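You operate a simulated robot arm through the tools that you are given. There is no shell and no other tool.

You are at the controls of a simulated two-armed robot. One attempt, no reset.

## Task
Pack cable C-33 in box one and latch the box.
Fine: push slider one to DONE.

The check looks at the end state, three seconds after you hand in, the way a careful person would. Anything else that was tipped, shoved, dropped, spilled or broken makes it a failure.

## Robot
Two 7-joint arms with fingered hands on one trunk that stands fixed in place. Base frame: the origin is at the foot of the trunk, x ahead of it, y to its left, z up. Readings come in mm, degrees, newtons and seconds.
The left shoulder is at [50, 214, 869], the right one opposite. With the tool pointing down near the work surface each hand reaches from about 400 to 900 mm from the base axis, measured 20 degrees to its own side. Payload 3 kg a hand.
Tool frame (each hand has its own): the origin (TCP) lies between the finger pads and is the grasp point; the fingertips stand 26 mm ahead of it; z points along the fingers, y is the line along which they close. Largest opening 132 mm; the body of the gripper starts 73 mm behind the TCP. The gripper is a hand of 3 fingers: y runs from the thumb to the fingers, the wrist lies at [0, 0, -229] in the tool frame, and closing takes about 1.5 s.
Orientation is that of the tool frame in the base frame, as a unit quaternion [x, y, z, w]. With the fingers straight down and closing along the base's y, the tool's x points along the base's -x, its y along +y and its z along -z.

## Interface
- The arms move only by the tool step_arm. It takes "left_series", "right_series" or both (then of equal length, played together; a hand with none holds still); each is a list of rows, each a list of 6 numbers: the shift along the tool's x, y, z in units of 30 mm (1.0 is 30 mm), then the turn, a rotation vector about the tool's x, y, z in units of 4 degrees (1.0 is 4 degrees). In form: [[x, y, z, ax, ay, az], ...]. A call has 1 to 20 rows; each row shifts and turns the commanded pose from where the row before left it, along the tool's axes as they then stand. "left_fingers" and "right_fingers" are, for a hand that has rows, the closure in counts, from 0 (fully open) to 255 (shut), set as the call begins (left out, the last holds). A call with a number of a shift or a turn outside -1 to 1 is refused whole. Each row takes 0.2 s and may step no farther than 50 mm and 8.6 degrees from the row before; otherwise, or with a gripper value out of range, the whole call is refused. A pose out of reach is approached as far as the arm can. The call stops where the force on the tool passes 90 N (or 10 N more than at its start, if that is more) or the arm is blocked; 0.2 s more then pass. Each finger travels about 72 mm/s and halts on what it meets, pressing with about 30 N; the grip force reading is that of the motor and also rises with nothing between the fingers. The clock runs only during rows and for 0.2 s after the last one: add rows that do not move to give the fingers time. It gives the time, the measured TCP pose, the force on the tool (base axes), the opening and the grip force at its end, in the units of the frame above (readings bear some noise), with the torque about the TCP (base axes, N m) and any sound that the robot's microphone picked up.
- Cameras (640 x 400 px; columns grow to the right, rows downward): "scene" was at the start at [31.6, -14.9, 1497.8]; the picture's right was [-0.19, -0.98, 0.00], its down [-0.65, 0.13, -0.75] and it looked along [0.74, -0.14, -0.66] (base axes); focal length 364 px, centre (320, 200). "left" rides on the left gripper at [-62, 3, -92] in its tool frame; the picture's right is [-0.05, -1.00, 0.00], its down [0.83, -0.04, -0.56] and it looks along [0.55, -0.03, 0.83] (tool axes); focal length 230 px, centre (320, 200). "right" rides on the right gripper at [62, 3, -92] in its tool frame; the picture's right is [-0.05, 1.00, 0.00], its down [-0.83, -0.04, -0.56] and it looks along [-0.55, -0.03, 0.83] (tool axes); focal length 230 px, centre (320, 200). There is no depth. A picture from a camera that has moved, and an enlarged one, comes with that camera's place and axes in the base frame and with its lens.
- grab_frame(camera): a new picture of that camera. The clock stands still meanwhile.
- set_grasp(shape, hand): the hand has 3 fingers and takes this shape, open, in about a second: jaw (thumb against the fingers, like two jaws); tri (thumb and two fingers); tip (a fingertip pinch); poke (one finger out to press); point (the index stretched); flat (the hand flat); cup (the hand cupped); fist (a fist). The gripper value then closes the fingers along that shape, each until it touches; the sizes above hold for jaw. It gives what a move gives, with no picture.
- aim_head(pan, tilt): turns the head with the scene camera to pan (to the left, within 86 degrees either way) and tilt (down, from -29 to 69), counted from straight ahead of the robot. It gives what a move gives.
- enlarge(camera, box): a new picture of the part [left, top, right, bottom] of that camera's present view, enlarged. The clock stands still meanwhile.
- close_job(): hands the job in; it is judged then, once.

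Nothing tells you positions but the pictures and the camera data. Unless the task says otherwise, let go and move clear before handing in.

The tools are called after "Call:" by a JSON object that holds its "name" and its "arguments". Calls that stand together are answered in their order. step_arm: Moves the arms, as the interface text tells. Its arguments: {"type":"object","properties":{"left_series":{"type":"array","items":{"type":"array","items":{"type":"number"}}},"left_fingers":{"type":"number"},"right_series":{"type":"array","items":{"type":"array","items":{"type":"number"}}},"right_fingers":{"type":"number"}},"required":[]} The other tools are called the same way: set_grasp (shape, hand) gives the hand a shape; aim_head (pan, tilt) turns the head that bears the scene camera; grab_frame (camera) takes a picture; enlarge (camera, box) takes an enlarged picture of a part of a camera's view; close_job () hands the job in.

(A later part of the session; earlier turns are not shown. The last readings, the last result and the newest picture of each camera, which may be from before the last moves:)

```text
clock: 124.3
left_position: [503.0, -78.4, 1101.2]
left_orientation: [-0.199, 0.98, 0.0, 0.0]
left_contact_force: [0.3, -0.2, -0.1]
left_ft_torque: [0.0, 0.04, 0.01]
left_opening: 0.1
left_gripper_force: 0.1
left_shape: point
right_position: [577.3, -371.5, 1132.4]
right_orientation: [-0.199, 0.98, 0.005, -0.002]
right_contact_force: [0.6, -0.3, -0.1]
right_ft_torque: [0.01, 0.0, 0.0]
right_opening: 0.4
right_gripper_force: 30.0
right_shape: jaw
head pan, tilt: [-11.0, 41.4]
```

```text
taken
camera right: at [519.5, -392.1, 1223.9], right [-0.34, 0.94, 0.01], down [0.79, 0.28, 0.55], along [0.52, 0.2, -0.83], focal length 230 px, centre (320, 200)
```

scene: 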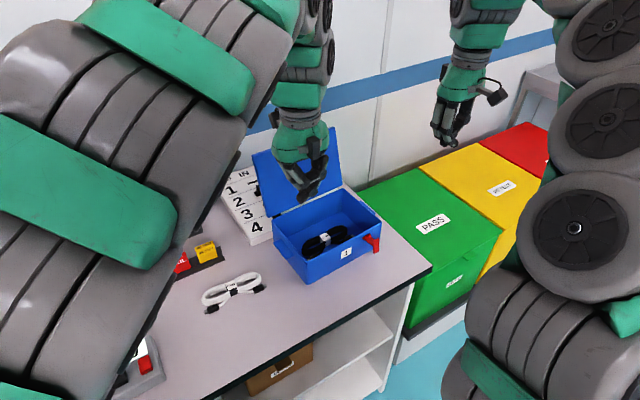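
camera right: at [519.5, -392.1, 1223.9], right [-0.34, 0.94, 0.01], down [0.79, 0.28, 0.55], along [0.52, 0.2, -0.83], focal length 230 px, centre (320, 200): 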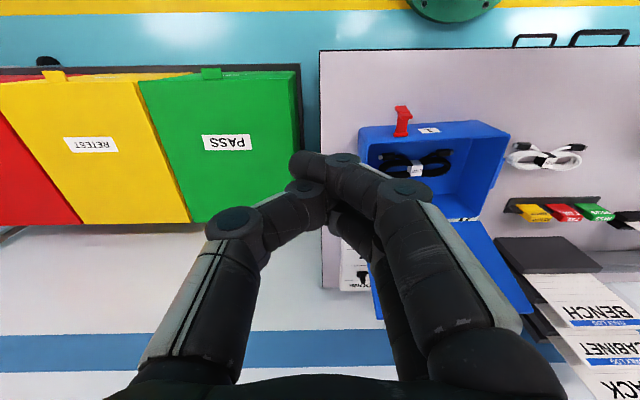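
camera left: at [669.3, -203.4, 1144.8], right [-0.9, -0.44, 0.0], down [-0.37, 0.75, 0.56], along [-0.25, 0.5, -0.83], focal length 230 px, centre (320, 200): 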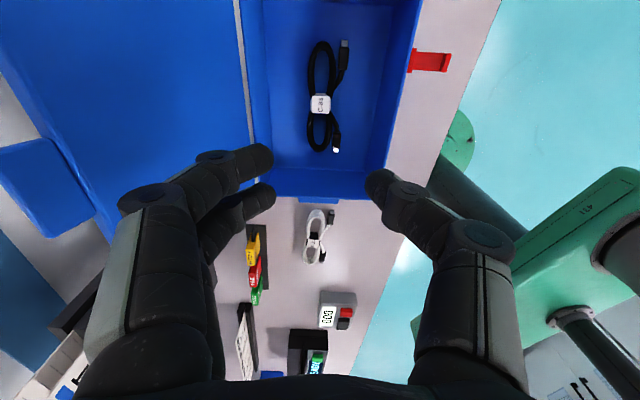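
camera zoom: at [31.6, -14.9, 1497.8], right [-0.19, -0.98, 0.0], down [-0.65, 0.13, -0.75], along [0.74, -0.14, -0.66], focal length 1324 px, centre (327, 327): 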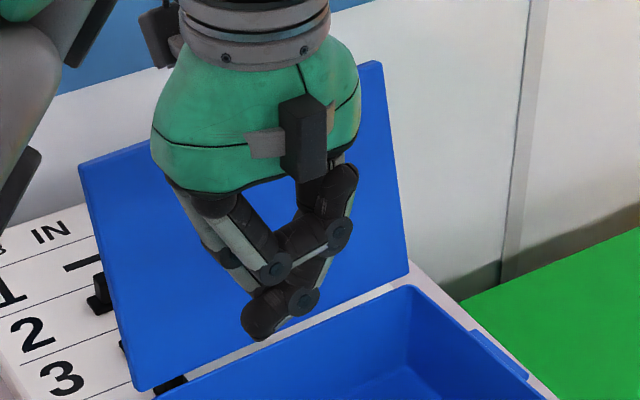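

The lid's top edge is at about w=660, z≈1038, leaning back about 107°. I'll put the left index in its earlier 85° support position in front of the lid and pitch the right hand for reaching behind it.

Call:
{"name": "step_arm", "arguments": {"left_series": [[0, 0, 0, 1, 0, 0], [0, 0, 0, 1, 0, 0], [0, 0, 0, 1, 0, 0], [0, 0, 0, 1, 0, 0], [0, 0, 0, 1, 0, 0], [0, 0, 0, 1, 0, 0], [0, 0, 0, 1, 0, 0], [0, 0, 0, 0.5, 0, 0], [-0.867, -0.277, 0.521, 0, 0, 0], [-0.867, -0.277, 0.521, 0, 0, 0], [-0.867, -0.277, 0.521, 0, 0, 0], [-0.867, -0.277, 0.521, 0, 0, 0], [-0.867, -0.277, 0.521, 0, 0, 0]], "left_fingers": 0, "right_series": [[0, 0, 0, 0, -1, 0], [0, 0, 0, 0, -1, 0], [0, 0, 0, 0, -1, 0], [0, 0, 0, 0, -1, 0], [0, 0, 0, 0, -1, 0], [0, 0, 0, 0, -1, 0], [0, 0, 0, 0, -1, 0], [0, 0, 0, 0, -0.5, 0], [0, 0, 0, 0, 0, 0], [0, 0, 0, 0, 0, 0], [0, 0, 0, 0, 0, 0], [0, 0, 0, 0, 0, 0], [0, 0, 0, 0, 0, 0]]}}

Call:
{"name": "enlarge", "arguments": {"camera": "scene", "box": [230, 110, 406, 220]}}

Call:
{"name": "grab_frame", "arguments": {"camera": "left"}}

```text
clock: 127.1
left_position: [651.3, -98.1, 1052.5]
left_orientation: [-0.192, 0.947, -0.254, 0.051]
left_contact_force: [-0.4, 0.1, 0.0]
left_ft_torque: [0.02, 0.0, 0.04]
left_opening: 0.0
left_gripper_force: 0.0
left_shape: point
right_position: [574.9, -371.5, 1133.8]
right_orientation: [-0.19, 0.947, 0.056, 0.251]
right_contact_force: [-0.1, -1.1, 0.1]
right_ft_torque: [0.0, -0.04, -0.01]
right_opening: 0.1
right_gripper_force: 30.3
right_shape: jaw
head pan, tilt: [-11.0, 41.4]
```

```text
3.64 times, centred on (318, 165) of scene
camera zoom: at [31.6, -14.9, 1497.8], right [-0.19, -0.98, 0.0], down [-0.65, 0.13, -0.75], along [0.74, -0.14, -0.66], focal length 1324 px, centre (327, 327)
```

zoom: 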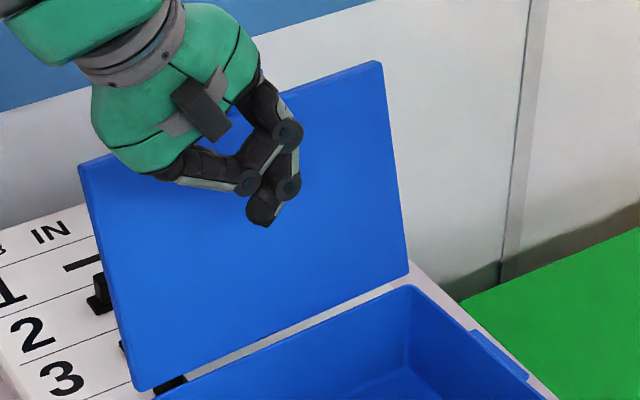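

```text
taken
camera left: at [687.8, -28.6, 1129.9], right [0.39, -0.78, 0.5], down [-0.86, -0.1, 0.5], along [-0.34, -0.62, -0.71], focal length 230 px, centre (320, 200)
```

left: 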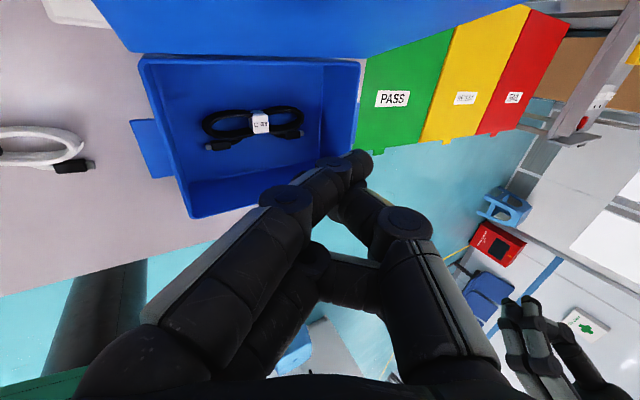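

Call:
{"name": "step_arm", "arguments": {"right_series": [[-0.842, 0.346, 0.486, 0, 0, 0], [-0.842, 0.346, 0.486, 0, 0, 0], [-0.842, 0.346, 0.486, 0, 0, 0], [-0.842, 0.346, 0.486, 0, 0, 0], [-0.842, 0.346, 0.486, 0, 0, 0], [-0.842, 0.346, 0.486, 0, 0, 0], [-0.842, 0.346, 0.486, 0, 0, 0], [-0.842, 0.346, 0.486, 0, 0, 0]]}}

Call:
{"name": "grab_frame", "arguments": {"camera": "scene"}}

Call:
{"name": "grab_frame", "arguments": {"camera": "right"}}

```text
clock: 128.9
left_position: [651.2, -97.4, 1053.2]
left_orientation: [-0.193, 0.946, -0.254, 0.051]
left_contact_force: [-0.3, 0.7, -0.4]
left_ft_torque: [0.01, 0.02, -0.03]
left_opening: 0.0
left_gripper_force: 0.1
left_shape: point
right_position: [759.2, -203.3, 1135.7]
right_orientation: [-0.191, 0.947, 0.056, 0.251]
right_contact_force: [0.2, 1.0, -0.3]
right_ft_torque: [-0.01, 0.01, 0.01]
right_opening: 0.1
right_gripper_force: 29.5
right_shape: jaw
head pan, tilt: [-11.0, 41.4]
```

```text
taken
```

scene: 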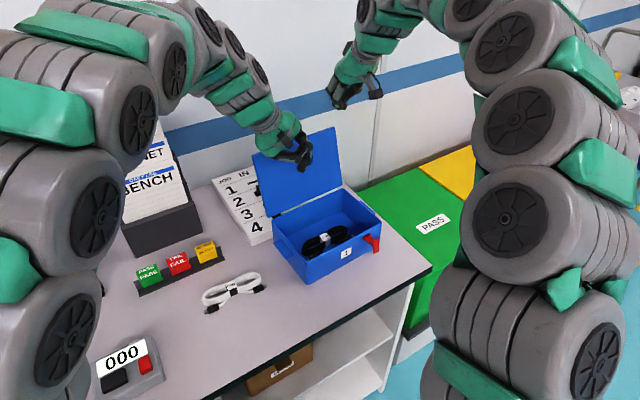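

```text
taken
camera right: at [665.6, -237.8, 1183.8], right [-0.35, 0.94, 0.04], down [0.43, 0.13, 0.89], along [0.83, 0.33, -0.45], focal length 230 px, centre (320, 200)
```

right: 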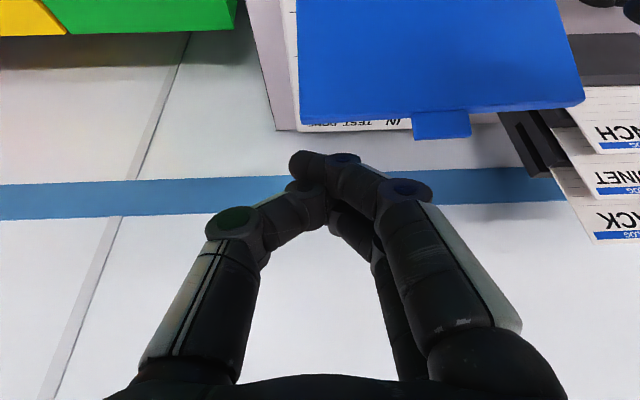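

Call:
{"name": "step_arm", "arguments": {"right_series": [[-0.842, 0.346, 0.486, 0, 0, 0], [-0.842, 0.346, 0.486, 0, 0, 0], [-0.842, 0.346, 0.486, 0, 0, 0]]}}

Call:
{"name": "grab_frame", "arguments": {"camera": "right"}}

Call:
{"name": "enlarge", "arguments": {"camera": "scene", "box": [240, 50, 432, 170]}}

```text
clock: 129.7
left_position: [650.9, -97.9, 1053.9]
left_orientation: [-0.192, 0.947, -0.254, 0.051]
left_contact_force: [0.7, 0.8, -0.1]
left_ft_torque: [0.0, -0.02, 0.02]
left_opening: 0.0
left_gripper_force: 0.0
left_shape: point
right_position: [829.8, -139.6, 1135.7]
right_orientation: [-0.191, 0.947, 0.057, 0.252]
right_contact_force: [-0.2, -0.3, 0.9]
right_ft_torque: [-0.02, -0.02, -0.03]
right_opening: 0.0
right_gripper_force: 29.7
right_shape: jaw
head pan, tilt: [-11.0, 41.4]
```

```text
taken
camera right: at [735.9, -175.2, 1184.3], right [-0.35, 0.94, 0.04], down [0.43, 0.12, 0.89], along [0.83, 0.33, -0.45], focal length 230 px, centre (320, 200)
```

right: 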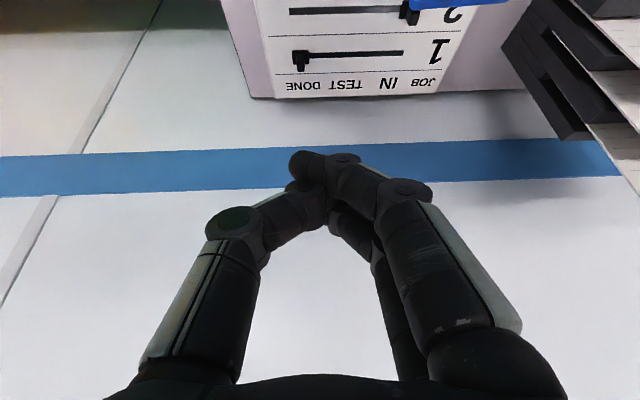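

```text
3.33 times, centred on (336, 110) of scene
camera zoom: at [31.6, -14.9, 1497.8], right [-0.19, -0.98, 0.0], down [-0.65, 0.13, -0.75], along [0.74, -0.14, -0.66], focal length 1214 px, centre (267, 500)
```

zoom: 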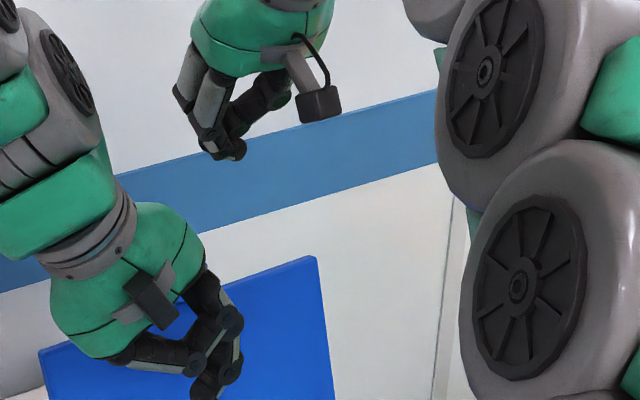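

Call:
{"name": "step_arm", "arguments": {"right_series": [[0.392, 0, 0.678, 0, 0, 0], [0.392, 0, 0.678, 0, 0, 0], [0.392, 0, 0.678, 0, 0, 0]]}}

Call:
{"name": "grab_frame", "arguments": {"camera": "right"}}

Call:
{"name": "enlarge", "arguments": {"camera": "scene", "box": [240, 70, 432, 190]}}

Call:
{"name": "grab_frame", "arguments": {"camera": "left"}}

```text
clock: 130.5
left_position: [648.4, -97.4, 1053.8]
left_orientation: [-0.192, 0.947, -0.253, 0.051]
left_contact_force: [0.4, 0.1, -0.7]
left_ft_torque: [-0.01, -0.03, -0.01]
left_opening: 0.0
left_gripper_force: 0.0
left_shape: point
right_position: [827.6, -140.0, 1062.9]
right_orientation: [-0.192, 0.947, 0.057, 0.252]
right_contact_force: [-0.5, -0.3, 0.4]
right_ft_torque: [-0.02, -0.02, -0.03]
right_opening: 0.1
right_gripper_force: 29.6
right_shape: jaw
head pan, tilt: [-11.0, 41.4]
```

```text
taken
camera right: at [733.8, -175.1, 1111.1], right [-0.35, 0.94, 0.04], down [0.43, 0.12, 0.89], along [0.83, 0.33, -0.45], focal length 230 px, centre (320, 200)
```

right: 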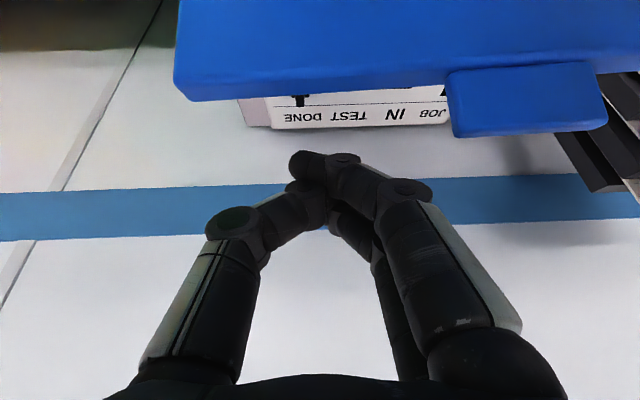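

```text
3.33 times, centred on (336, 130) of scene
camera zoom: at [31.6, -14.9, 1497.8], right [-0.19, -0.98, 0.0], down [-0.65, 0.13, -0.75], along [0.74, -0.14, -0.66], focal length 1214 px, centre (267, 433)
```

zoom: 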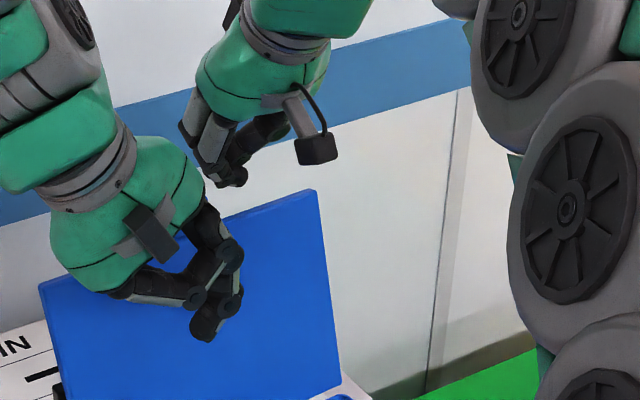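

```text
taken
camera left: at [687.5, -28.4, 1130.4], right [0.38, -0.78, 0.5], down [-0.86, -0.1, 0.5], along [-0.34, -0.62, -0.71], focal length 230 px, centre (320, 200)
```

left: 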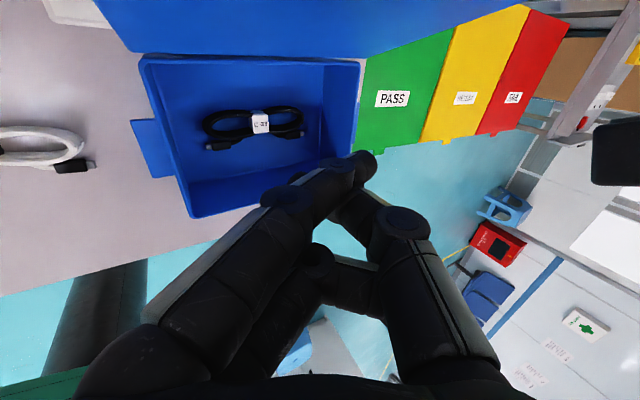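

The fingertips are behind the lid's top edge with clearance. I'll shift 8 mm right, away from the tab, and lower 18 mm before pulling forward.

Call:
{"name": "step_arm", "arguments": {"right_series": [[0, -0.27, 0, 0, 0, 0], [0.15, 0, 0.26, 0, 0, 0], [0.15, 0, 0.26, 0, 0, 0]]}}

Call:
{"name": "grab_frame", "arguments": {"camera": "right"}}

Call:
{"name": "enlarge", "arguments": {"camera": "scene", "box": [240, 70, 432, 190]}}

```text
clock: 131.3
left_position: [651.0, -97.6, 1052.7]
left_orientation: [-0.192, 0.947, -0.254, 0.051]
left_contact_force: [-0.2, -0.5, 0.2]
left_ft_torque: [0.0, -0.02, 0.0]
left_opening: 0.2
left_gripper_force: 0.0
left_shape: point
right_position: [829.9, -147.7, 1047.1]
right_orientation: [-0.191, 0.947, 0.057, 0.252]
right_contact_force: [1.0, 0.7, 0.1]
right_ft_torque: [-0.01, 0.04, -0.01]
right_opening: 0.1
right_gripper_force: 29.9
right_shape: jaw
head pan, tilt: [-11.0, 41.4]
```

```text
taken
camera right: at [736.9, -181.8, 1094.0], right [-0.35, 0.94, 0.04], down [0.43, 0.12, 0.89], along [0.83, 0.33, -0.44], focal length 230 px, centre (320, 200)
```

right: 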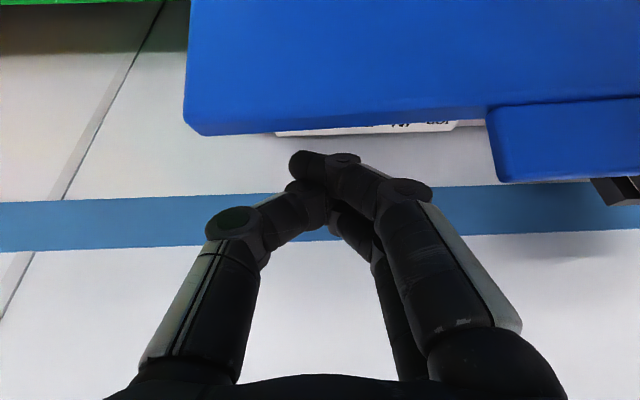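

```text
3.33 times, centred on (336, 130) of scene
camera zoom: at [31.6, -14.9, 1497.8], right [-0.19, -0.98, 0.0], down [-0.65, 0.13, -0.75], along [0.74, -0.14, -0.66], focal length 1214 px, centre (267, 433)
```

zoom: 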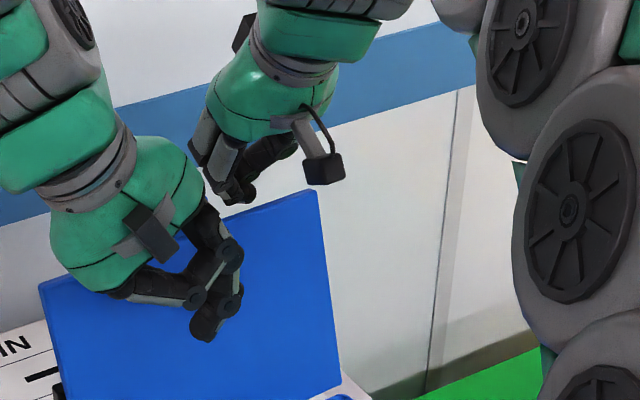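

Call:
{"name": "step_arm", "arguments": {"right_series": [[0.231, 0, -0.133, 0, 0, 0], [0.231, 0, -0.133, 0, 0, 0], [0.231, 0, -0.133, 0, 0, 0], [0.231, 0, -0.133, 0, 0, 0]]}}

Call:
{"name": "grab_frame", "arguments": {"camera": "right"}}

Call:
{"name": "enlarge", "arguments": {"camera": "scene", "box": [240, 70, 432, 190]}}

```text
clock: 132.3
left_position: [650.3, -97.5, 1052.8]
left_orientation: [-0.191, 0.947, -0.254, 0.052]
left_contact_force: [-0.4, 0.3, -0.6]
left_ft_torque: [0.01, -0.03, 0.01]
left_opening: 0.3
left_gripper_force: 0.0
left_shape: point
right_position: [801.6, -159.4, 1046.0]
right_orientation: [-0.192, 0.947, 0.057, 0.253]
right_contact_force: [0.4, -0.9, 0.4]
right_ft_torque: [0.01, -0.02, 0.0]
right_opening: 0.0
right_gripper_force: 30.2
right_shape: jaw
head pan, tilt: [-11.0, 41.4]
```

```text
taken
camera right: at [707.5, -193.9, 1093.9], right [-0.35, 0.94, 0.04], down [0.43, 0.13, 0.89], along [0.83, 0.33, -0.45], focal length 230 px, centre (320, 200)
```

right: 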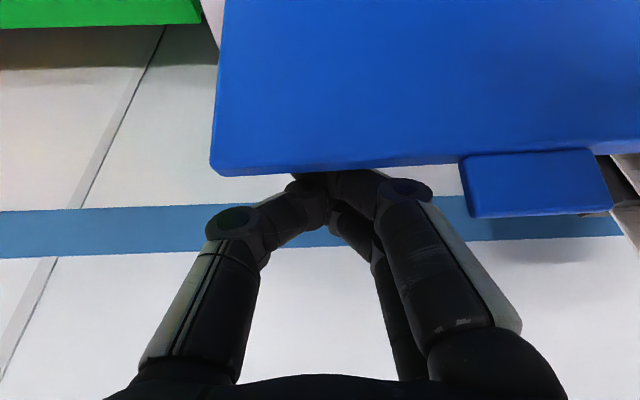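

```text
3.33 times, centred on (336, 130) of scene
camera zoom: at [31.6, -14.9, 1497.8], right [-0.19, -0.98, 0.0], down [-0.65, 0.13, -0.75], along [0.74, -0.14, -0.66], focal length 1214 px, centre (267, 433)
```

zoom: 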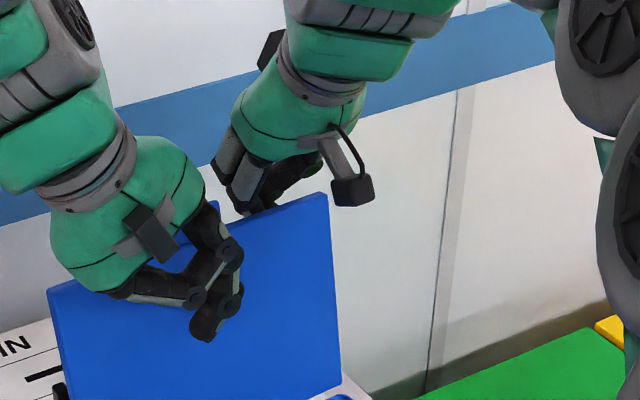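

Call:
{"name": "step_arm", "arguments": {"right_series": [[0.231, 0, -0.133, 0, 0, 0], [0.231, 0, -0.133, 0, 0, 0], [0.231, 0, -0.133, 0, 0, 0], [0.231, 0, -0.133, 0, 0, 0]]}}

Call:
{"name": "enlarge", "arguments": {"camera": "scene", "box": [240, 80, 432, 200]}}

Call:
{"name": "grab_frame", "arguments": {"camera": "left"}}

Call:
{"name": "grab_frame", "arguments": {"camera": "right"}}

```text
clock: 133.3
left_position: [649.6, -98.7, 1053.9]
left_orientation: [-0.192, 0.947, -0.254, 0.051]
left_contact_force: [0.3, -0.1, -0.9]
left_ft_torque: [0.0, -0.03, -0.01]
left_opening: 0.0
left_gripper_force: 0.1
left_shape: point
right_position: [771.3, -171.5, 1046.0]
right_orientation: [-0.191, 0.947, 0.056, 0.252]
right_contact_force: [0.9, -0.9, 1.0]
right_ft_torque: [-0.01, 0.01, -0.02]
right_opening: 0.1
right_gripper_force: 30.1
right_shape: jaw
head pan, tilt: [-11.0, 41.4]
```

```text
3.33 times, centred on (336, 140) of scene
camera zoom: at [31.6, -14.9, 1497.8], right [-0.19, -0.98, 0.0], down [-0.65, 0.13, -0.75], along [0.74, -0.14, -0.66], focal length 1214 px, centre (267, 400)
```

zoom: 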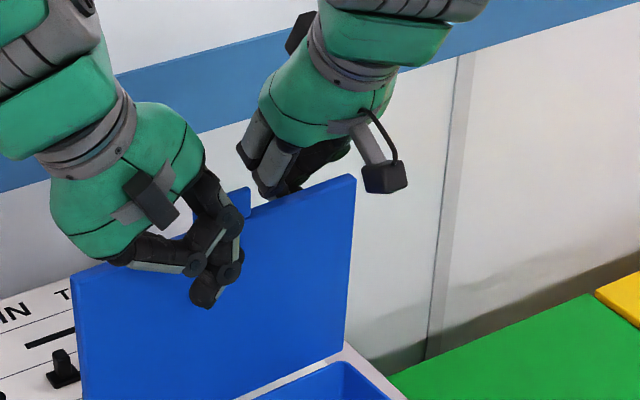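

```text
taken
camera left: at [687.4, -28.5, 1130.4], right [0.38, -0.78, 0.5], down [-0.86, -0.1, 0.5], along [-0.34, -0.62, -0.71], focal length 230 px, centre (320, 200)
```

left: 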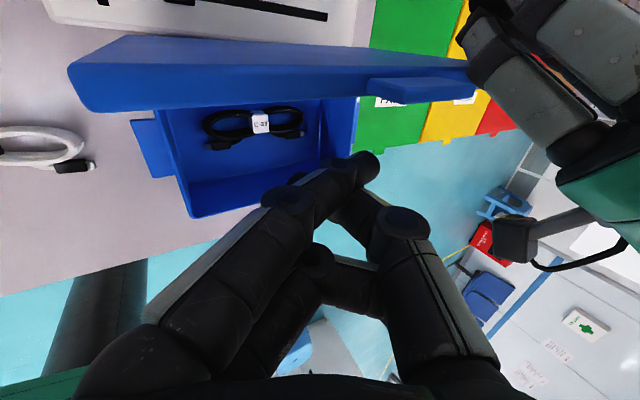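

```text
taken
camera right: at [678.2, -206.9, 1095.0], right [-0.35, 0.94, 0.04], down [0.43, 0.12, 0.89], along [0.83, 0.33, -0.45], focal length 230 px, centre (320, 200)
```

right: 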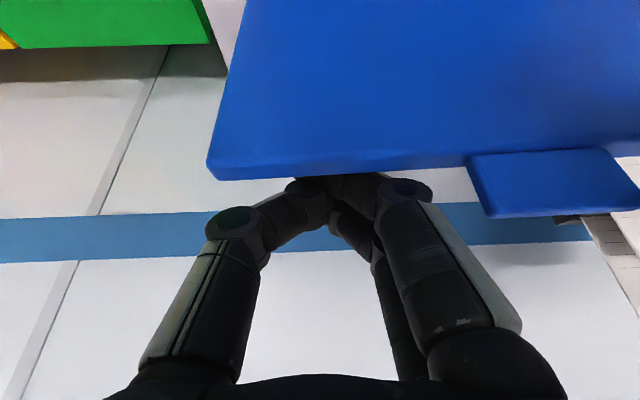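

Call:
{"name": "step_arm", "arguments": {"right_series": [[0.2, 0, -0.115, 0, 0, 0], [0.2, 0, -0.115, 0, 0, 0], [0.2, 0, -0.115, 0, 0, 0], [0, 0, 0, 0, 0, 0]]}}

Call:
{"name": "enlarge", "arguments": {"camera": "scene", "box": [240, 80, 432, 200]}}

Call:
{"name": "grab_frame", "arguments": {"camera": "left"}}

```text
clock: 134.3
left_position: [650.4, -95.9, 1054.3]
left_orientation: [-0.192, 0.947, -0.254, 0.051]
left_contact_force: [0.9, -0.2, 1.2]
left_ft_torque: [-0.01, 0.02, -0.02]
left_opening: 0.0
left_gripper_force: 0.0
left_shape: point
right_position: [752.3, -179.9, 1045.2]
right_orientation: [-0.192, 0.947, 0.056, 0.251]
right_contact_force: [-0.1, 0.3, -0.2]
right_ft_torque: [0.01, -0.02, 0.01]
right_opening: 0.0
right_gripper_force: 29.7
right_shape: jaw
head pan, tilt: [-11.0, 41.4]
```

```text
3.33 times, centred on (336, 140) of scene
camera zoom: at [31.6, -14.9, 1497.8], right [-0.19, -0.98, 0.0], down [-0.65, 0.13, -0.75], along [0.74, -0.14, -0.66], focal length 1214 px, centre (267, 400)
```

zoom: 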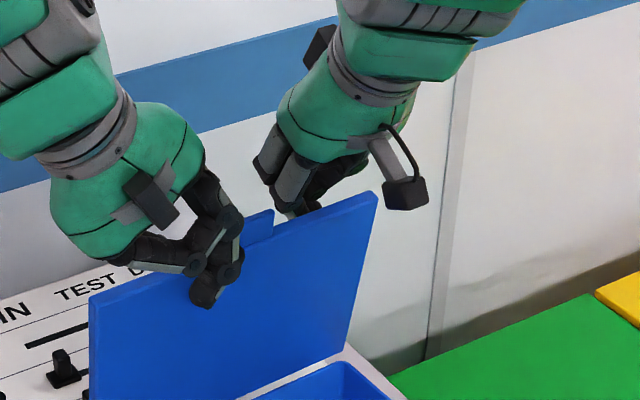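

```text
taken
camera left: at [687.4, -28.5, 1130.5], right [0.38, -0.78, 0.5], down [-0.86, -0.1, 0.5], along [-0.34, -0.62, -0.71], focal length 230 px, centre (320, 200)
```

left: 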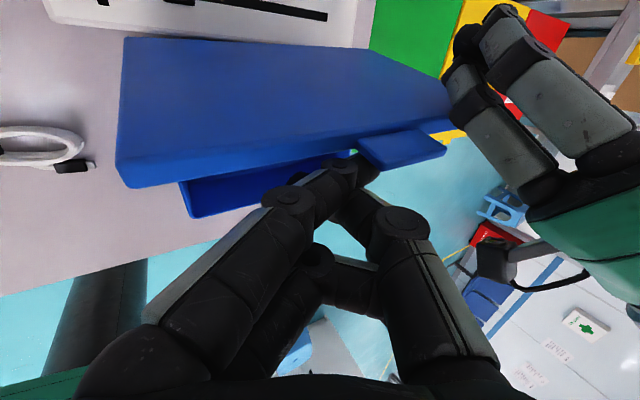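

The lid now leans on the left index at about 84°. I'll raise the right hand away from behind the lid and park it to the right.

Call:
{"name": "step_arm", "arguments": {"right_series": [[-0.1, 0, 0.05, 0, 0, 0], [-0.45, 0, -0.78, 0, 0, 0], [-0.45, 0, -0.78, 0, 0, 0], [-0.45, 0, -0.78, 0, 0, 0], [-0.45, 0, -0.78, 0, 0, 0], [0, -0.9, 0, 0, 0, 0], [0, -0.9, 0, 0, 0, 0], [0, -0.9, 0, 0, 0, 0], [0, -0.9, 0, 0, 0, 0], [0.851, -0.2, -0.492, 0, 0, 0], [0.851, -0.2, -0.492, 0, 0, 0], [0.851, -0.2, -0.492, 0, 0, 0], [0.851, -0.2, -0.492, 0, 0, 0], [0.851, -0.2, -0.492, 0, 0, 0], [0.851, -0.2, -0.492, 0, 0, 0], [0.851, -0.2, -0.492, 0, 0, 0]]}}

Call:
{"name": "grab_frame", "arguments": {"camera": "scene"}}

Call:
{"name": "grab_frame", "arguments": {"camera": "left"}}

Call:
{"name": "grab_frame", "arguments": {"camera": "right"}}

```text
clock: 137.7
left_position: [650.4, -96.8, 1052.7]
left_orientation: [-0.192, 0.947, -0.253, 0.052]
left_contact_force: [0.5, 0.8, -0.6]
left_ft_torque: [0.0, 0.04, 0.0]
left_opening: 0.0
left_gripper_force: 0.1
left_shape: point
right_position: [624.0, -398.8, 1155.7]
right_orientation: [-0.191, 0.947, 0.056, 0.251]
right_contact_force: [0.9, 0.7, -0.1]
right_ft_torque: [-0.02, 0.01, -0.01]
right_opening: 0.0
right_gripper_force: 29.5
right_shape: jaw
head pan, tilt: [-11.0, 41.4]
```

```text
taken
```

scene: 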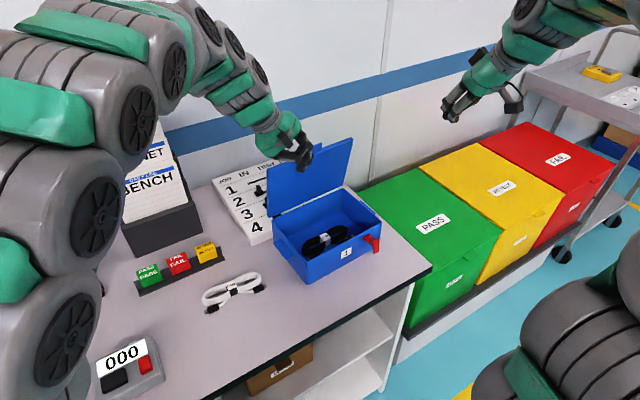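

```text
taken
camera left: at [687.4, -28.4, 1130.5], right [0.38, -0.78, 0.5], down [-0.86, -0.1, 0.5], along [-0.34, -0.62, -0.71], focal length 230 px, centre (320, 200)
```

left: 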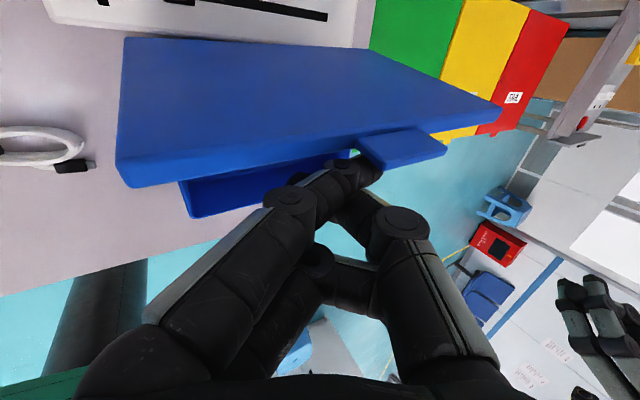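

```text
taken
camera right: at [531.7, -433.7, 1204.3], right [-0.35, 0.94, 0.04], down [0.43, 0.13, 0.89], along [0.83, 0.33, -0.45], focal length 230 px, centre (320, 200)
```

right: 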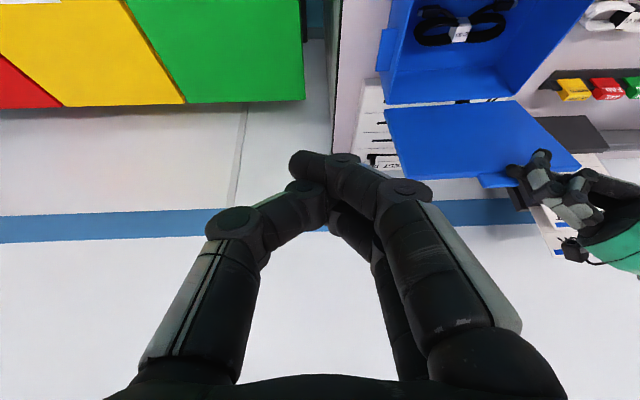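

The right hand is clear. Now I'll lower the lid on the left index by reversing the opening path, in stages.

Call:
{"name": "step_arm", "arguments": {"left_series": [[0.39, 0.05, 0.087, 0, 0, 0], [0.36, 0.03, 0.052, 0, 0, 0], [0.36, 0.05, 0.087, 0, 0, 0], [0.36, 0.08, 0.139, 0, 0, 0], [0.36, 0.1, 0.173, 0, 0, 0], [0.36, 0.12, 0.208, 0, 0, 0]]}}

Call:
{"name": "enlarge", "arguments": {"camera": "scene", "box": [240, 110, 432, 230]}}

Call:
{"name": "enlarge", "arguments": {"camera": "left", "box": [240, 80, 480, 230]}}

```text
clock: 139.1
left_position: [589.7, -122.5, 1026.8]
left_orientation: [-0.192, 0.947, -0.254, 0.05]
left_contact_force: [-0.4, -0.4, -0.5]
left_ft_torque: [-0.01, -0.01, 0.0]
left_opening: 0.0
left_gripper_force: 0.0
left_shape: point
right_position: [625.2, -398.8, 1156.4]
right_orientation: [-0.192, 0.947, 0.057, 0.252]
right_contact_force: [0.0, -0.4, 0.2]
right_ft_torque: [0.02, 0.0, 0.02]
right_opening: 0.0
right_gripper_force: 30.3
right_shape: jaw
head pan, tilt: [-11.0, 41.4]
```

```text
3.33 times, centred on (336, 170) of scene
camera zoom: at [31.6, -14.9, 1497.8], right [-0.19, -0.98, 0.0], down [-0.65, 0.13, -0.75], along [0.74, -0.14, -0.66], focal length 1214 px, centre (267, 300)
```

zoom: 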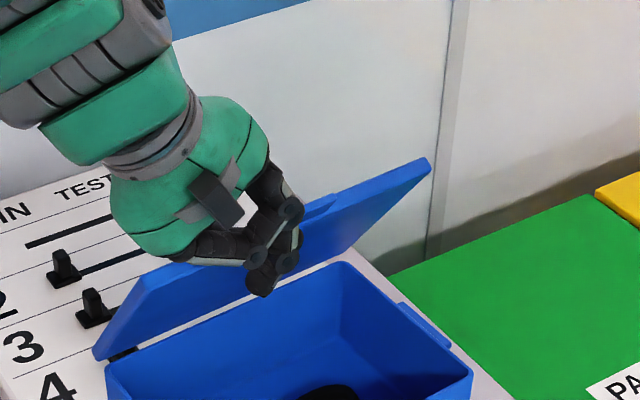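

```text
2.67 times, centred on (360, 155) of left
camera zoom: at [627.1, -53.7, 1104.0], right [0.39, -0.78, 0.5], down [-0.86, -0.1, 0.5], along [-0.34, -0.62, -0.71], focal length 614 px, centre (213, 320)
```

zoom: 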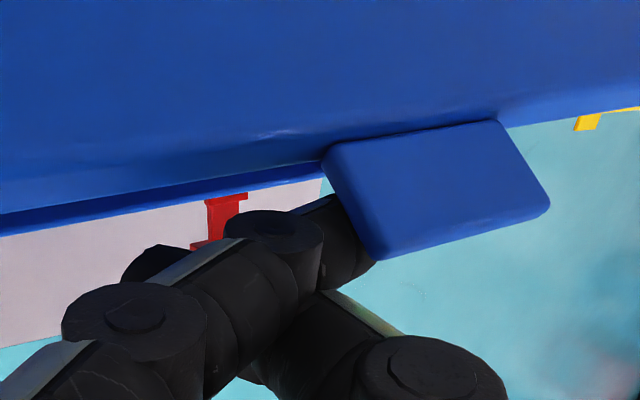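

Call:
{"name": "step_arm", "arguments": {"left_series": [[0.35, 0.155, 0.268, 0, 0, 0], [0.33, 0.165, 0.285, 0, 0, 0], [0.31, 0.175, 0.303, 0, 0, 0], [0.29, 0.185, 0.32, 0, 0, 0]]}}

Call:
{"name": "step_arm", "arguments": {"left_series": [[0.26, 0.2, 0.35, 0, 0, 0], [0.24, 0.208, 0.361, 0, 0, 0], [0.2, 0.21, 0.364, 0, 0, 0], [0.18, 0.21, 0.364, 0, 0, 0]]}}

Call:
{"name": "enlarge", "arguments": {"camera": "scene", "box": [240, 150, 432, 270]}}

Call:
{"name": "enlarge", "arguments": {"camera": "left", "box": [240, 80, 480, 230]}}

```text
clock: 140.1
left_position: [555.7, -137.8, 987.3]
left_orientation: [-0.192, 0.946, -0.255, 0.051]
left_contact_force: [0.7, 0.3, -0.4]
left_ft_torque: [-0.02, 0.03, 0.0]
left_opening: 0.1
left_gripper_force: 0.0
left_shape: point
right_position: [625.8, -399.7, 1157.1]
right_orientation: [-0.191, 0.947, 0.056, 0.252]
right_contact_force: [0.9, -0.3, 0.3]
right_ft_torque: [-0.02, 0.0, -0.02]
right_opening: 0.0
right_gripper_force: 29.7
right_shape: jaw
head pan, tilt: [-11.0, 41.4]
```

```text
clock: 141.1
left_position: [531.0, -147.9, 936.8]
left_orientation: [-0.192, 0.947, -0.253, 0.052]
left_contact_force: [0.2, 0.6, 0.0]
left_ft_torque: [0.0, -0.01, 0.0]
left_opening: 0.1
left_gripper_force: 0.0
left_shape: point
right_position: [624.5, -399.3, 1155.9]
right_orientation: [-0.192, 0.947, 0.057, 0.251]
right_contact_force: [-0.2, -0.2, -0.4]
right_ft_torque: [-0.03, 0.0, 0.0]
right_opening: 0.2
right_gripper_force: 30.2
right_shape: jaw
head pan, tilt: [-11.0, 41.4]
```

```text
3.33 times, centred on (336, 210) of scene
camera zoom: at [31.6, -14.9, 1497.8], right [-0.19, -0.98, 0.0], down [-0.65, 0.13, -0.75], along [0.74, -0.14, -0.66], focal length 1214 px, centre (267, 167)
```

zoom: 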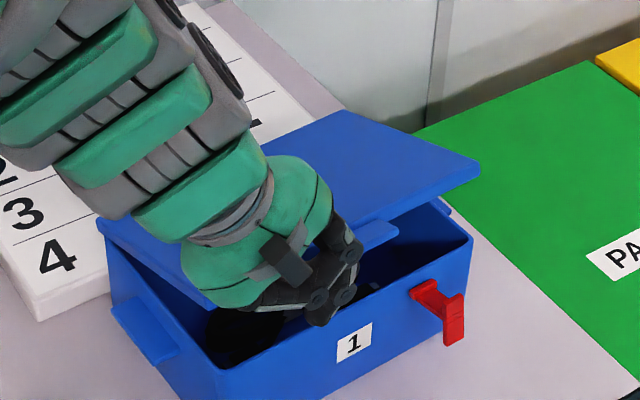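

```text
2.67 times, centred on (360, 155) of left
camera zoom: at [567.5, -79.2, 1014.2], right [0.39, -0.78, 0.5], down [-0.86, -0.1, 0.5], along [-0.34, -0.62, -0.71], focal length 614 px, centre (213, 320)
```

zoom: 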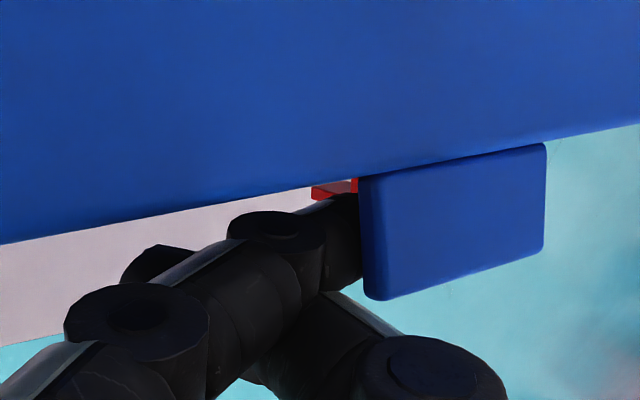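

Call:
{"name": "step_arm", "arguments": {"left_series": [[0.14, 0.2, 0.346, 0, 0, 0], [0.14, 0.2, 0.346, 0, 0, 0], [0.08, 0.2, 0.346, 0, 0, 0], [0.08, 0.18, 0.312, 0, 0, 0]]}}

Call:
{"name": "enlarge", "arguments": {"camera": "scene", "box": [240, 150, 432, 270]}}

Call:
{"name": "enlarge", "arguments": {"camera": "left", "box": [240, 80, 480, 230]}}

```text
clock: 142.1
left_position: [518.5, -151.7, 892.8]
left_orientation: [-0.192, 0.947, -0.253, 0.053]
left_contact_force: [0.7, -1.1, -0.6]
left_ft_torque: [0.01, 0.0, -0.03]
left_opening: 0.0
left_gripper_force: 0.0
left_shape: point
right_position: [624.3, -398.8, 1156.5]
right_orientation: [-0.192, 0.947, 0.057, 0.251]
right_contact_force: [-0.3, -0.1, -0.5]
right_ft_torque: [-0.04, -0.04, -0.03]
right_opening: 0.0
right_gripper_force: 29.8
right_shape: jaw
head pan, tilt: [-11.0, 41.4]
```

```text
3.33 times, centred on (336, 210) of scene
camera zoom: at [31.6, -14.9, 1497.8], right [-0.19, -0.98, 0.0], down [-0.65, 0.13, -0.75], along [0.74, -0.14, -0.66], focal length 1214 px, centre (267, 167)
```

zoom: 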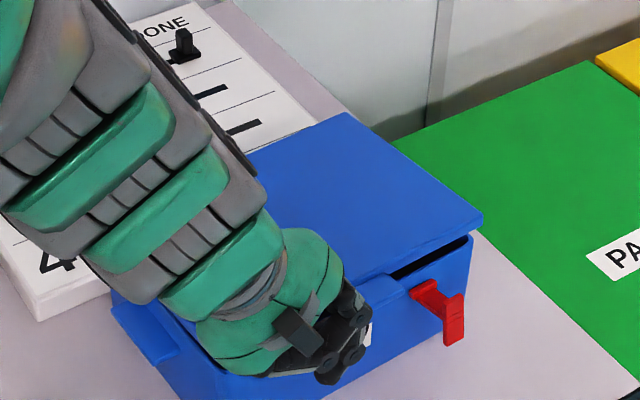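

```text
2.67 times, centred on (360, 155) of left
camera zoom: at [555.2, -84.3, 969.2], right [0.38, -0.78, 0.5], down [-0.86, -0.1, 0.5], along [-0.34, -0.62, -0.71], focal length 614 px, centre (213, 320)
```

zoom: 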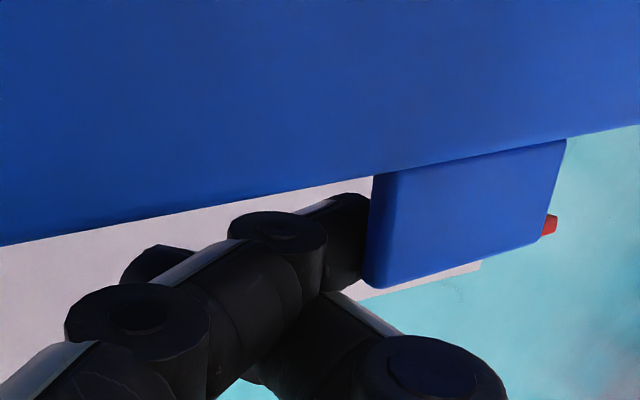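

Call:
{"name": "step_arm", "arguments": {"left_series": [[0.03, 0.12, 0.208, 0, 0, 0], [0, 0.12, 0.208, 0, 0, 0], [0, 0.12, 0.208, 0, 0, 0]]}}

Call:
{"name": "enlarge", "arguments": {"camera": "scene", "box": [280, 190, 408, 270]}}

Call:
{"name": "enlarge", "arguments": {"camera": "right", "box": [320, 0, 560, 150]}}

```text
clock: 142.9
left_position: [517.3, -154.3, 868.7]
left_orientation: [-0.191, 0.947, -0.253, 0.051]
left_contact_force: [1.1, 0.4, 0.7]
left_ft_torque: [0.01, 0.01, -0.04]
left_opening: 0.1
left_gripper_force: 0.1
left_shape: point
right_position: [625.0, -398.8, 1155.8]
right_orientation: [-0.192, 0.947, 0.056, 0.251]
right_contact_force: [0.2, 0.1, -0.4]
right_ft_torque: [-0.02, -0.02, 0.0]
right_opening: 0.4
right_gripper_force: 30.3
right_shape: jaw
head pan, tilt: [-11.0, 41.4]
```

```text
5.00 times, centred on (344, 230) of scene
camera zoom: at [31.6, -14.9, 1497.8], right [-0.19, -0.98, 0.0], down [-0.65, 0.13, -0.75], along [0.74, -0.14, -0.66], focal length 1820 px, centre (200, 50)
```

zoom: 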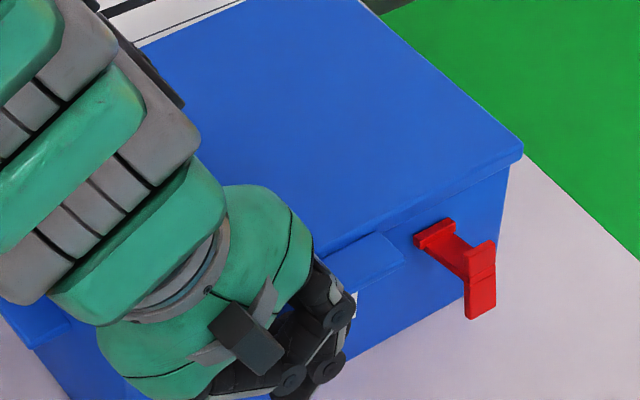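

```text
2.67 times, centred on (440, 75) of right
camera zoom: at [532.0, -433.9, 1204.8], right [-0.35, 0.94, 0.04], down [0.43, 0.12, 0.89], along [0.83, 0.33, -0.45], focal length 614 px, centre (0, 533)
```

zoom: 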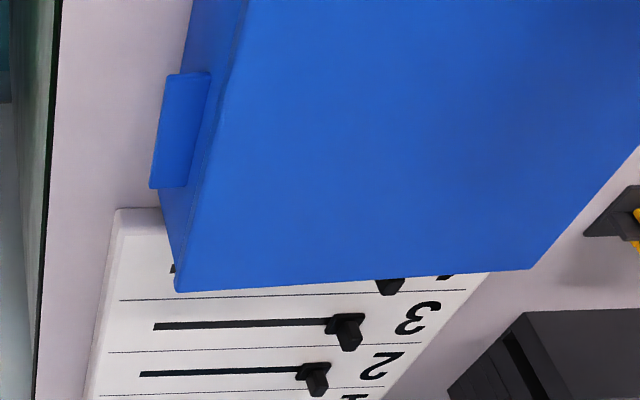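

The lid is shut, and the finger is free beneath the tab. I'll slide the left hand out to the left and up, and look at how the latch lies.

Call:
{"name": "step_arm", "arguments": {"left_series": [[0.05, 0.4, -0.23, 0, 0, 0], [0.1, 0.4, -0.23, 0, 0, 0], [0.15, 0.5, -0.29, 0, 0, 0], [0.15, 0.5, -0.29, 0, 0, 0], [0.2, 0, 0, 0, 0, 0], [0.1, -0.4, -0.693, 0, 0, 0], [0, -0.5, -0.866, 0, 0, 0], [0, -0.5, -0.866, 0, 0, 0], [0, -0.5, -0.866, 0, 0, 0], [0, -0.5, -0.866, 0, 0, 0]]}}

Call:
{"name": "set_grasp", "arguments": {"shape": "flat", "hand": "right"}}

Call:
{"name": "step_arm", "arguments": {"right_series": [[0, 0, 0, 0, 0, 0], [0, 0, 0, 0, 0, 0], [0, 0, 0, 0, 0, 0], [0, 0, 0, 0, 0, 0], [0, 0, 0, 0, 0, 0], [0, 0, 0, 0, 0, 0]], "right_fingers": 0}}

Call:
{"name": "grab_frame", "arguments": {"camera": "scene"}}

Call:
{"name": "grab_frame", "arguments": {"camera": "right"}}

Call:
{"name": "enlarge", "arguments": {"camera": "scene", "box": [280, 190, 408, 270]}}

```text
clock: 145.1
left_position: [472.6, -103.2, 1013.4]
left_orientation: [-0.192, 0.947, -0.253, 0.051]
left_contact_force: [0.0, -0.1, 1.3]
left_ft_torque: [0.0, -0.03, 0.01]
left_opening: 0.0
left_gripper_force: 0.1
left_shape: point
right_position: [624.9, -398.7, 1155.9]
right_orientation: [-0.191, 0.947, 0.057, 0.251]
right_contact_force: [0.0, 0.9, -0.3]
right_ft_torque: [0.0, -0.04, 0.01]
right_opening: 0.0
right_gripper_force: 29.6
right_shape: jaw
head pan, tilt: [-11.0, 41.4]
```

```text
clock: 146.0
left_position: [471.0, -104.7, 1014.5]
left_orientation: [-0.192, 0.947, -0.253, 0.051]
left_contact_force: [-0.2, -0.3, -0.1]
left_ft_torque: [0.02, 0.01, 0.02]
left_opening: 0.0
left_gripper_force: 0.0
left_shape: point
right_position: [625.2, -398.9, 1156.5]
right_orientation: [-0.193, 0.947, 0.057, 0.251]
right_contact_force: [0.2, 0.6, 0.6]
right_ft_torque: [-0.02, 0.01, -0.02]
right_opening: 0.3
right_gripper_force: 0.1
right_shape: flat
head pan, tilt: [-11.0, 41.4]
```

```text
clock: 147.4
left_position: [472.7, -103.7, 1014.1]
left_orientation: [-0.192, 0.947, -0.254, 0.052]
left_contact_force: [0.4, 0.5, -0.7]
left_ft_torque: [-0.01, 0.0, -0.01]
left_opening: 0.0
left_gripper_force: 0.2
left_shape: point
right_position: [623.8, -399.3, 1156.2]
right_orientation: [-0.192, 0.947, 0.057, 0.252]
right_contact_force: [0.5, 0.5, 0.5]
right_ft_torque: [-0.01, 0.0, 0.01]
right_opening: 0.0
right_gripper_force: 0.0
right_shape: flat
head pan, tilt: [-11.0, 41.4]
```

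```text
taken
```

scene: 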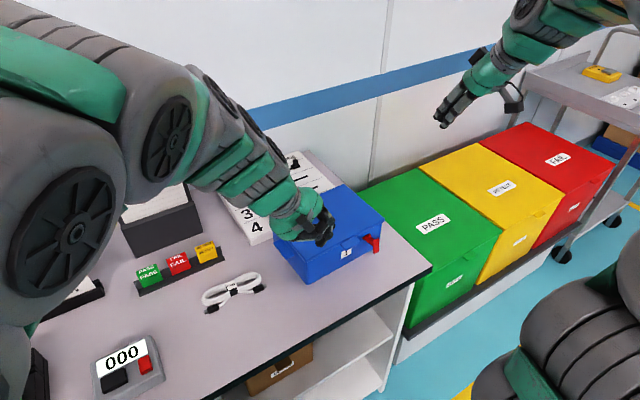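

```text
taken
camera right: at [532.0, -433.9, 1204.8], right [-0.35, 0.94, 0.04], down [0.43, 0.12, 0.89], along [0.83, 0.33, -0.45], focal length 230 px, centre (320, 200)
```

right: 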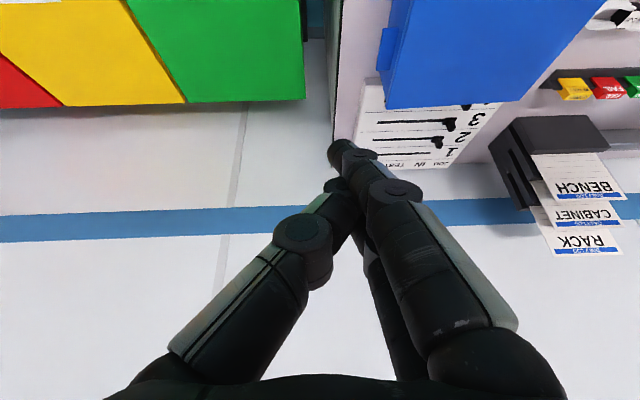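

```text
5.00 times, centred on (344, 230) of scene
camera zoom: at [31.6, -14.9, 1497.8], right [-0.19, -0.98, 0.0], down [-0.65, 0.13, -0.75], along [0.74, -0.14, -0.66], focal length 1820 px, centre (200, 50)
```

zoom: 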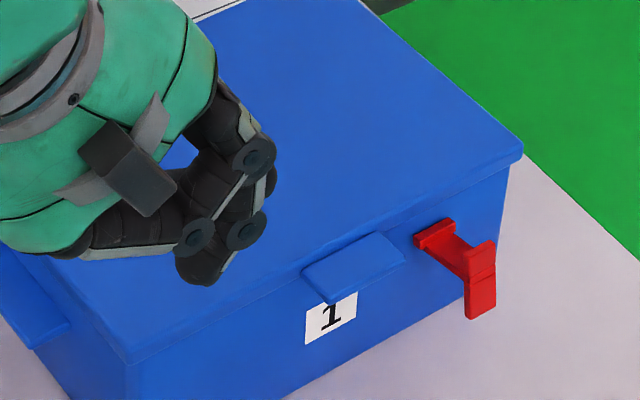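

Flat makes a narrow, straight hand, so I'll leave the right hand in it. The latch hangs open horizontally, and lifting its down-pointing tab from below should swing it shut. I'll put the right camera where it can see the latch from the side while the left index does the lifting.

Call:
{"name": "step_arm", "arguments": {"right_series": [[0, 0, 0, 0, 1, 0], [0, 0, 0, 0, 1, 0], [0, 0, 0, 0, 1, 0], [0, 0, 0, 0, 1, 0], [0, 0, 0, 0, 1, 0], [0, 0, 0, 0, 1, 0], [0, 0, 0, 0, 1, 0], [0, 0, 0, 0, 0.5, -1], [0, 0, 0, 0, 0, -1], [0, 0, 0, 0, 0, -1], [0, 0, 0, 0, 0, -1], [0, 0, 0, 0, 0, -1], [0, 0, 0, 0, 0, -1], [0, 0, 0, 0, 0, -1], [0, 0, 0, 0, 0, -1], [0, 0, 0, 0, 0, -1], [0, 0, 0, 0, 0, -1], [0, 0, 0, 0, 0, -1], [0, 0, 0, 0, 0, -1], [0, 0, 0, 0, 0, -1]]}}

Call:
{"name": "step_arm", "arguments": {"right_series": [[0, 0, 0, 0, 0, -1], [0, 0, 0, 0, 0, -1], [0, 0, 0, 0, 0, -1], [0, 0, 0, 0, 0, -1], [0, 0, 0, 0, 0, -1], [0, 0, 0, 0, 0, -1], [0, 0, 0, 0, 0, -1]]}}

Call:
{"name": "grab_frame", "arguments": {"camera": "right"}}

Call:
{"name": "grab_frame", "arguments": {"camera": "scene"}}

```text
clock: 151.6
left_position: [471.7, -104.2, 1012.9]
left_orientation: [-0.191, 0.947, -0.253, 0.05]
left_contact_force: [0.0, 0.0, 0.2]
left_ft_torque: [-0.02, -0.05, 0.01]
left_opening: 0.0
left_gripper_force: 0.0
left_shape: point
right_position: [608.9, -401.0, 1127.3]
right_orientation: [-0.551, 0.834, 0.005, 0.0]
right_contact_force: [-1.1, 0.7, 0.8]
right_ft_torque: [-0.02, -0.01, -0.02]
right_opening: 0.0
right_gripper_force: 0.0
right_shape: flat
right hand out of reach, approached as far as the arm can: row 18, 19, 20
head pan, tilt: [-11.0, 41.4]
```

```text
clock: 153.2
left_position: [472.9, -104.0, 1015.3]
left_orientation: [-0.192, 0.947, -0.254, 0.051]
left_contact_force: [0.2, 0.0, -0.8]
left_ft_torque: [-0.02, 0.03, -0.03]
left_opening: 0.3
left_gripper_force: 0.0
left_shape: point
right_position: [609.9, -400.2, 1128.3]
right_orientation: [-0.551, 0.835, 0.005, 0.0]
right_contact_force: [-0.1, 0.8, -0.5]
right_ft_torque: [-0.02, -0.02, 0.01]
right_opening: 0.0
right_gripper_force: 0.0
right_shape: flat
right hand out of reach, approached as far as the arm can: row 1, 2, 3, 4, 5, 6, 7
head pan, tilt: [-11.0, 41.4]
```

```text
taken
camera right: at [582.8, -454.9, 1219.1], right [-0.9, 0.44, 0.01], down [0.37, 0.74, 0.56], along [0.24, 0.51, -0.83], focal length 230 px, centre (320, 200)
```

right: 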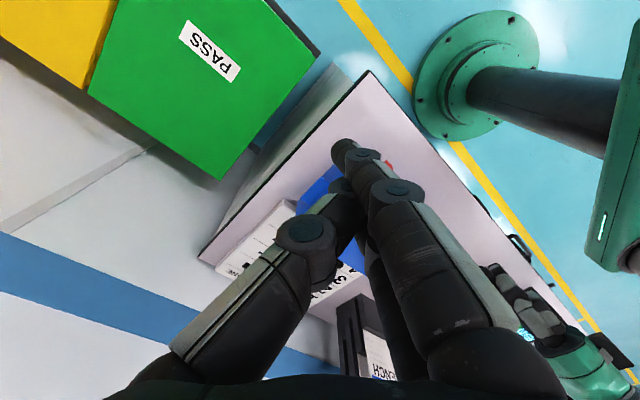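

```text
taken
```

scene: 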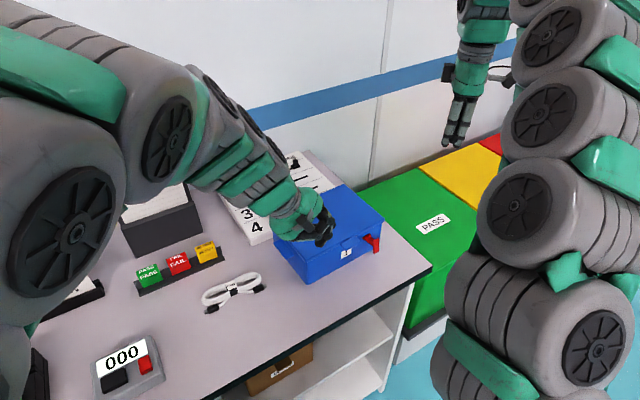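

The right arm can't turn further here, so I'll rely on the scene camera. Next the left hand goes to a 20° tilt and down in front of the box, to the left of the latch and outward of the lift tab.

Call:
{"name": "step_arm", "arguments": {"left_series": [[0, 0, 0, -1, 0, 0], [0, 0, 0, -1, 0, 0], [0, 0, 0, -0.5, 0, 0], [-0.02, -0.186, 0.877, 0, 0, 0], [-0.02, -0.186, 0.877, 0, 0, 0], [-0.02, -0.186, 0.877, 0, 0, 0], [-0.02, -0.186, 0.877, 0, 0, 0], [-0.02, -0.186, 0.877, 0, 0, 0]]}}

Call:
{"name": "enlarge", "arguments": {"camera": "scene", "box": [280, 190, 408, 270]}}

Call:
{"name": "grab_frame", "arguments": {"camera": "left"}}

```text
clock: 155.0
left_position: [504.6, -167.1, 899.7]
left_orientation: [-0.195, 0.965, -0.171, 0.035]
left_contact_force: [0.3, -0.3, -0.1]
left_ft_torque: [0.07, 0.03, -0.04]
left_opening: 0.0
left_gripper_force: 0.0
left_shape: point
right_position: [609.6, -400.5, 1127.7]
right_orientation: [-0.551, 0.834, 0.005, 0.0]
right_contact_force: [0.3, 0.2, -0.4]
right_ft_torque: [-0.02, -0.01, 0.0]
right_opening: 0.0
right_gripper_force: 0.1
right_shape: flat
head pan, tilt: [-11.0, 41.4]
```

```text
5.00 times, centred on (344, 230) of scene
camera zoom: at [31.6, -14.9, 1497.8], right [-0.19, -0.98, 0.0], down [-0.65, 0.13, -0.75], along [0.74, -0.14, -0.66], focal length 1820 px, centre (200, 50)
```

zoom: 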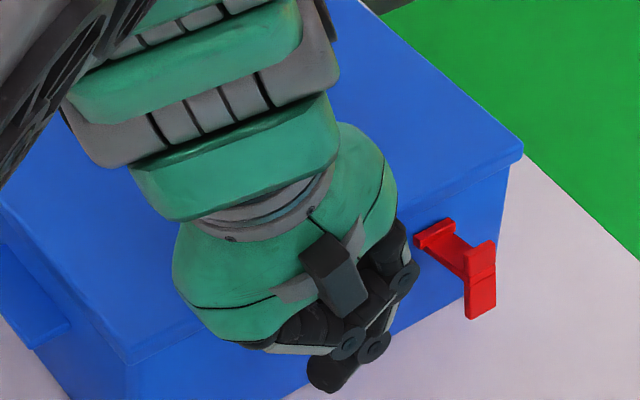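

```text
taken
camera left: at [545.9, -112.1, 983.9], right [0.41, -0.84, 0.34], down [-0.82, -0.19, 0.54], along [-0.39, -0.5, -0.77], focal length 230 px, centre (320, 200)
```

left: 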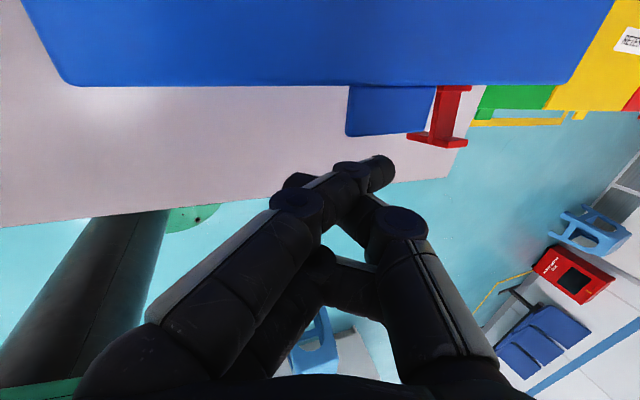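

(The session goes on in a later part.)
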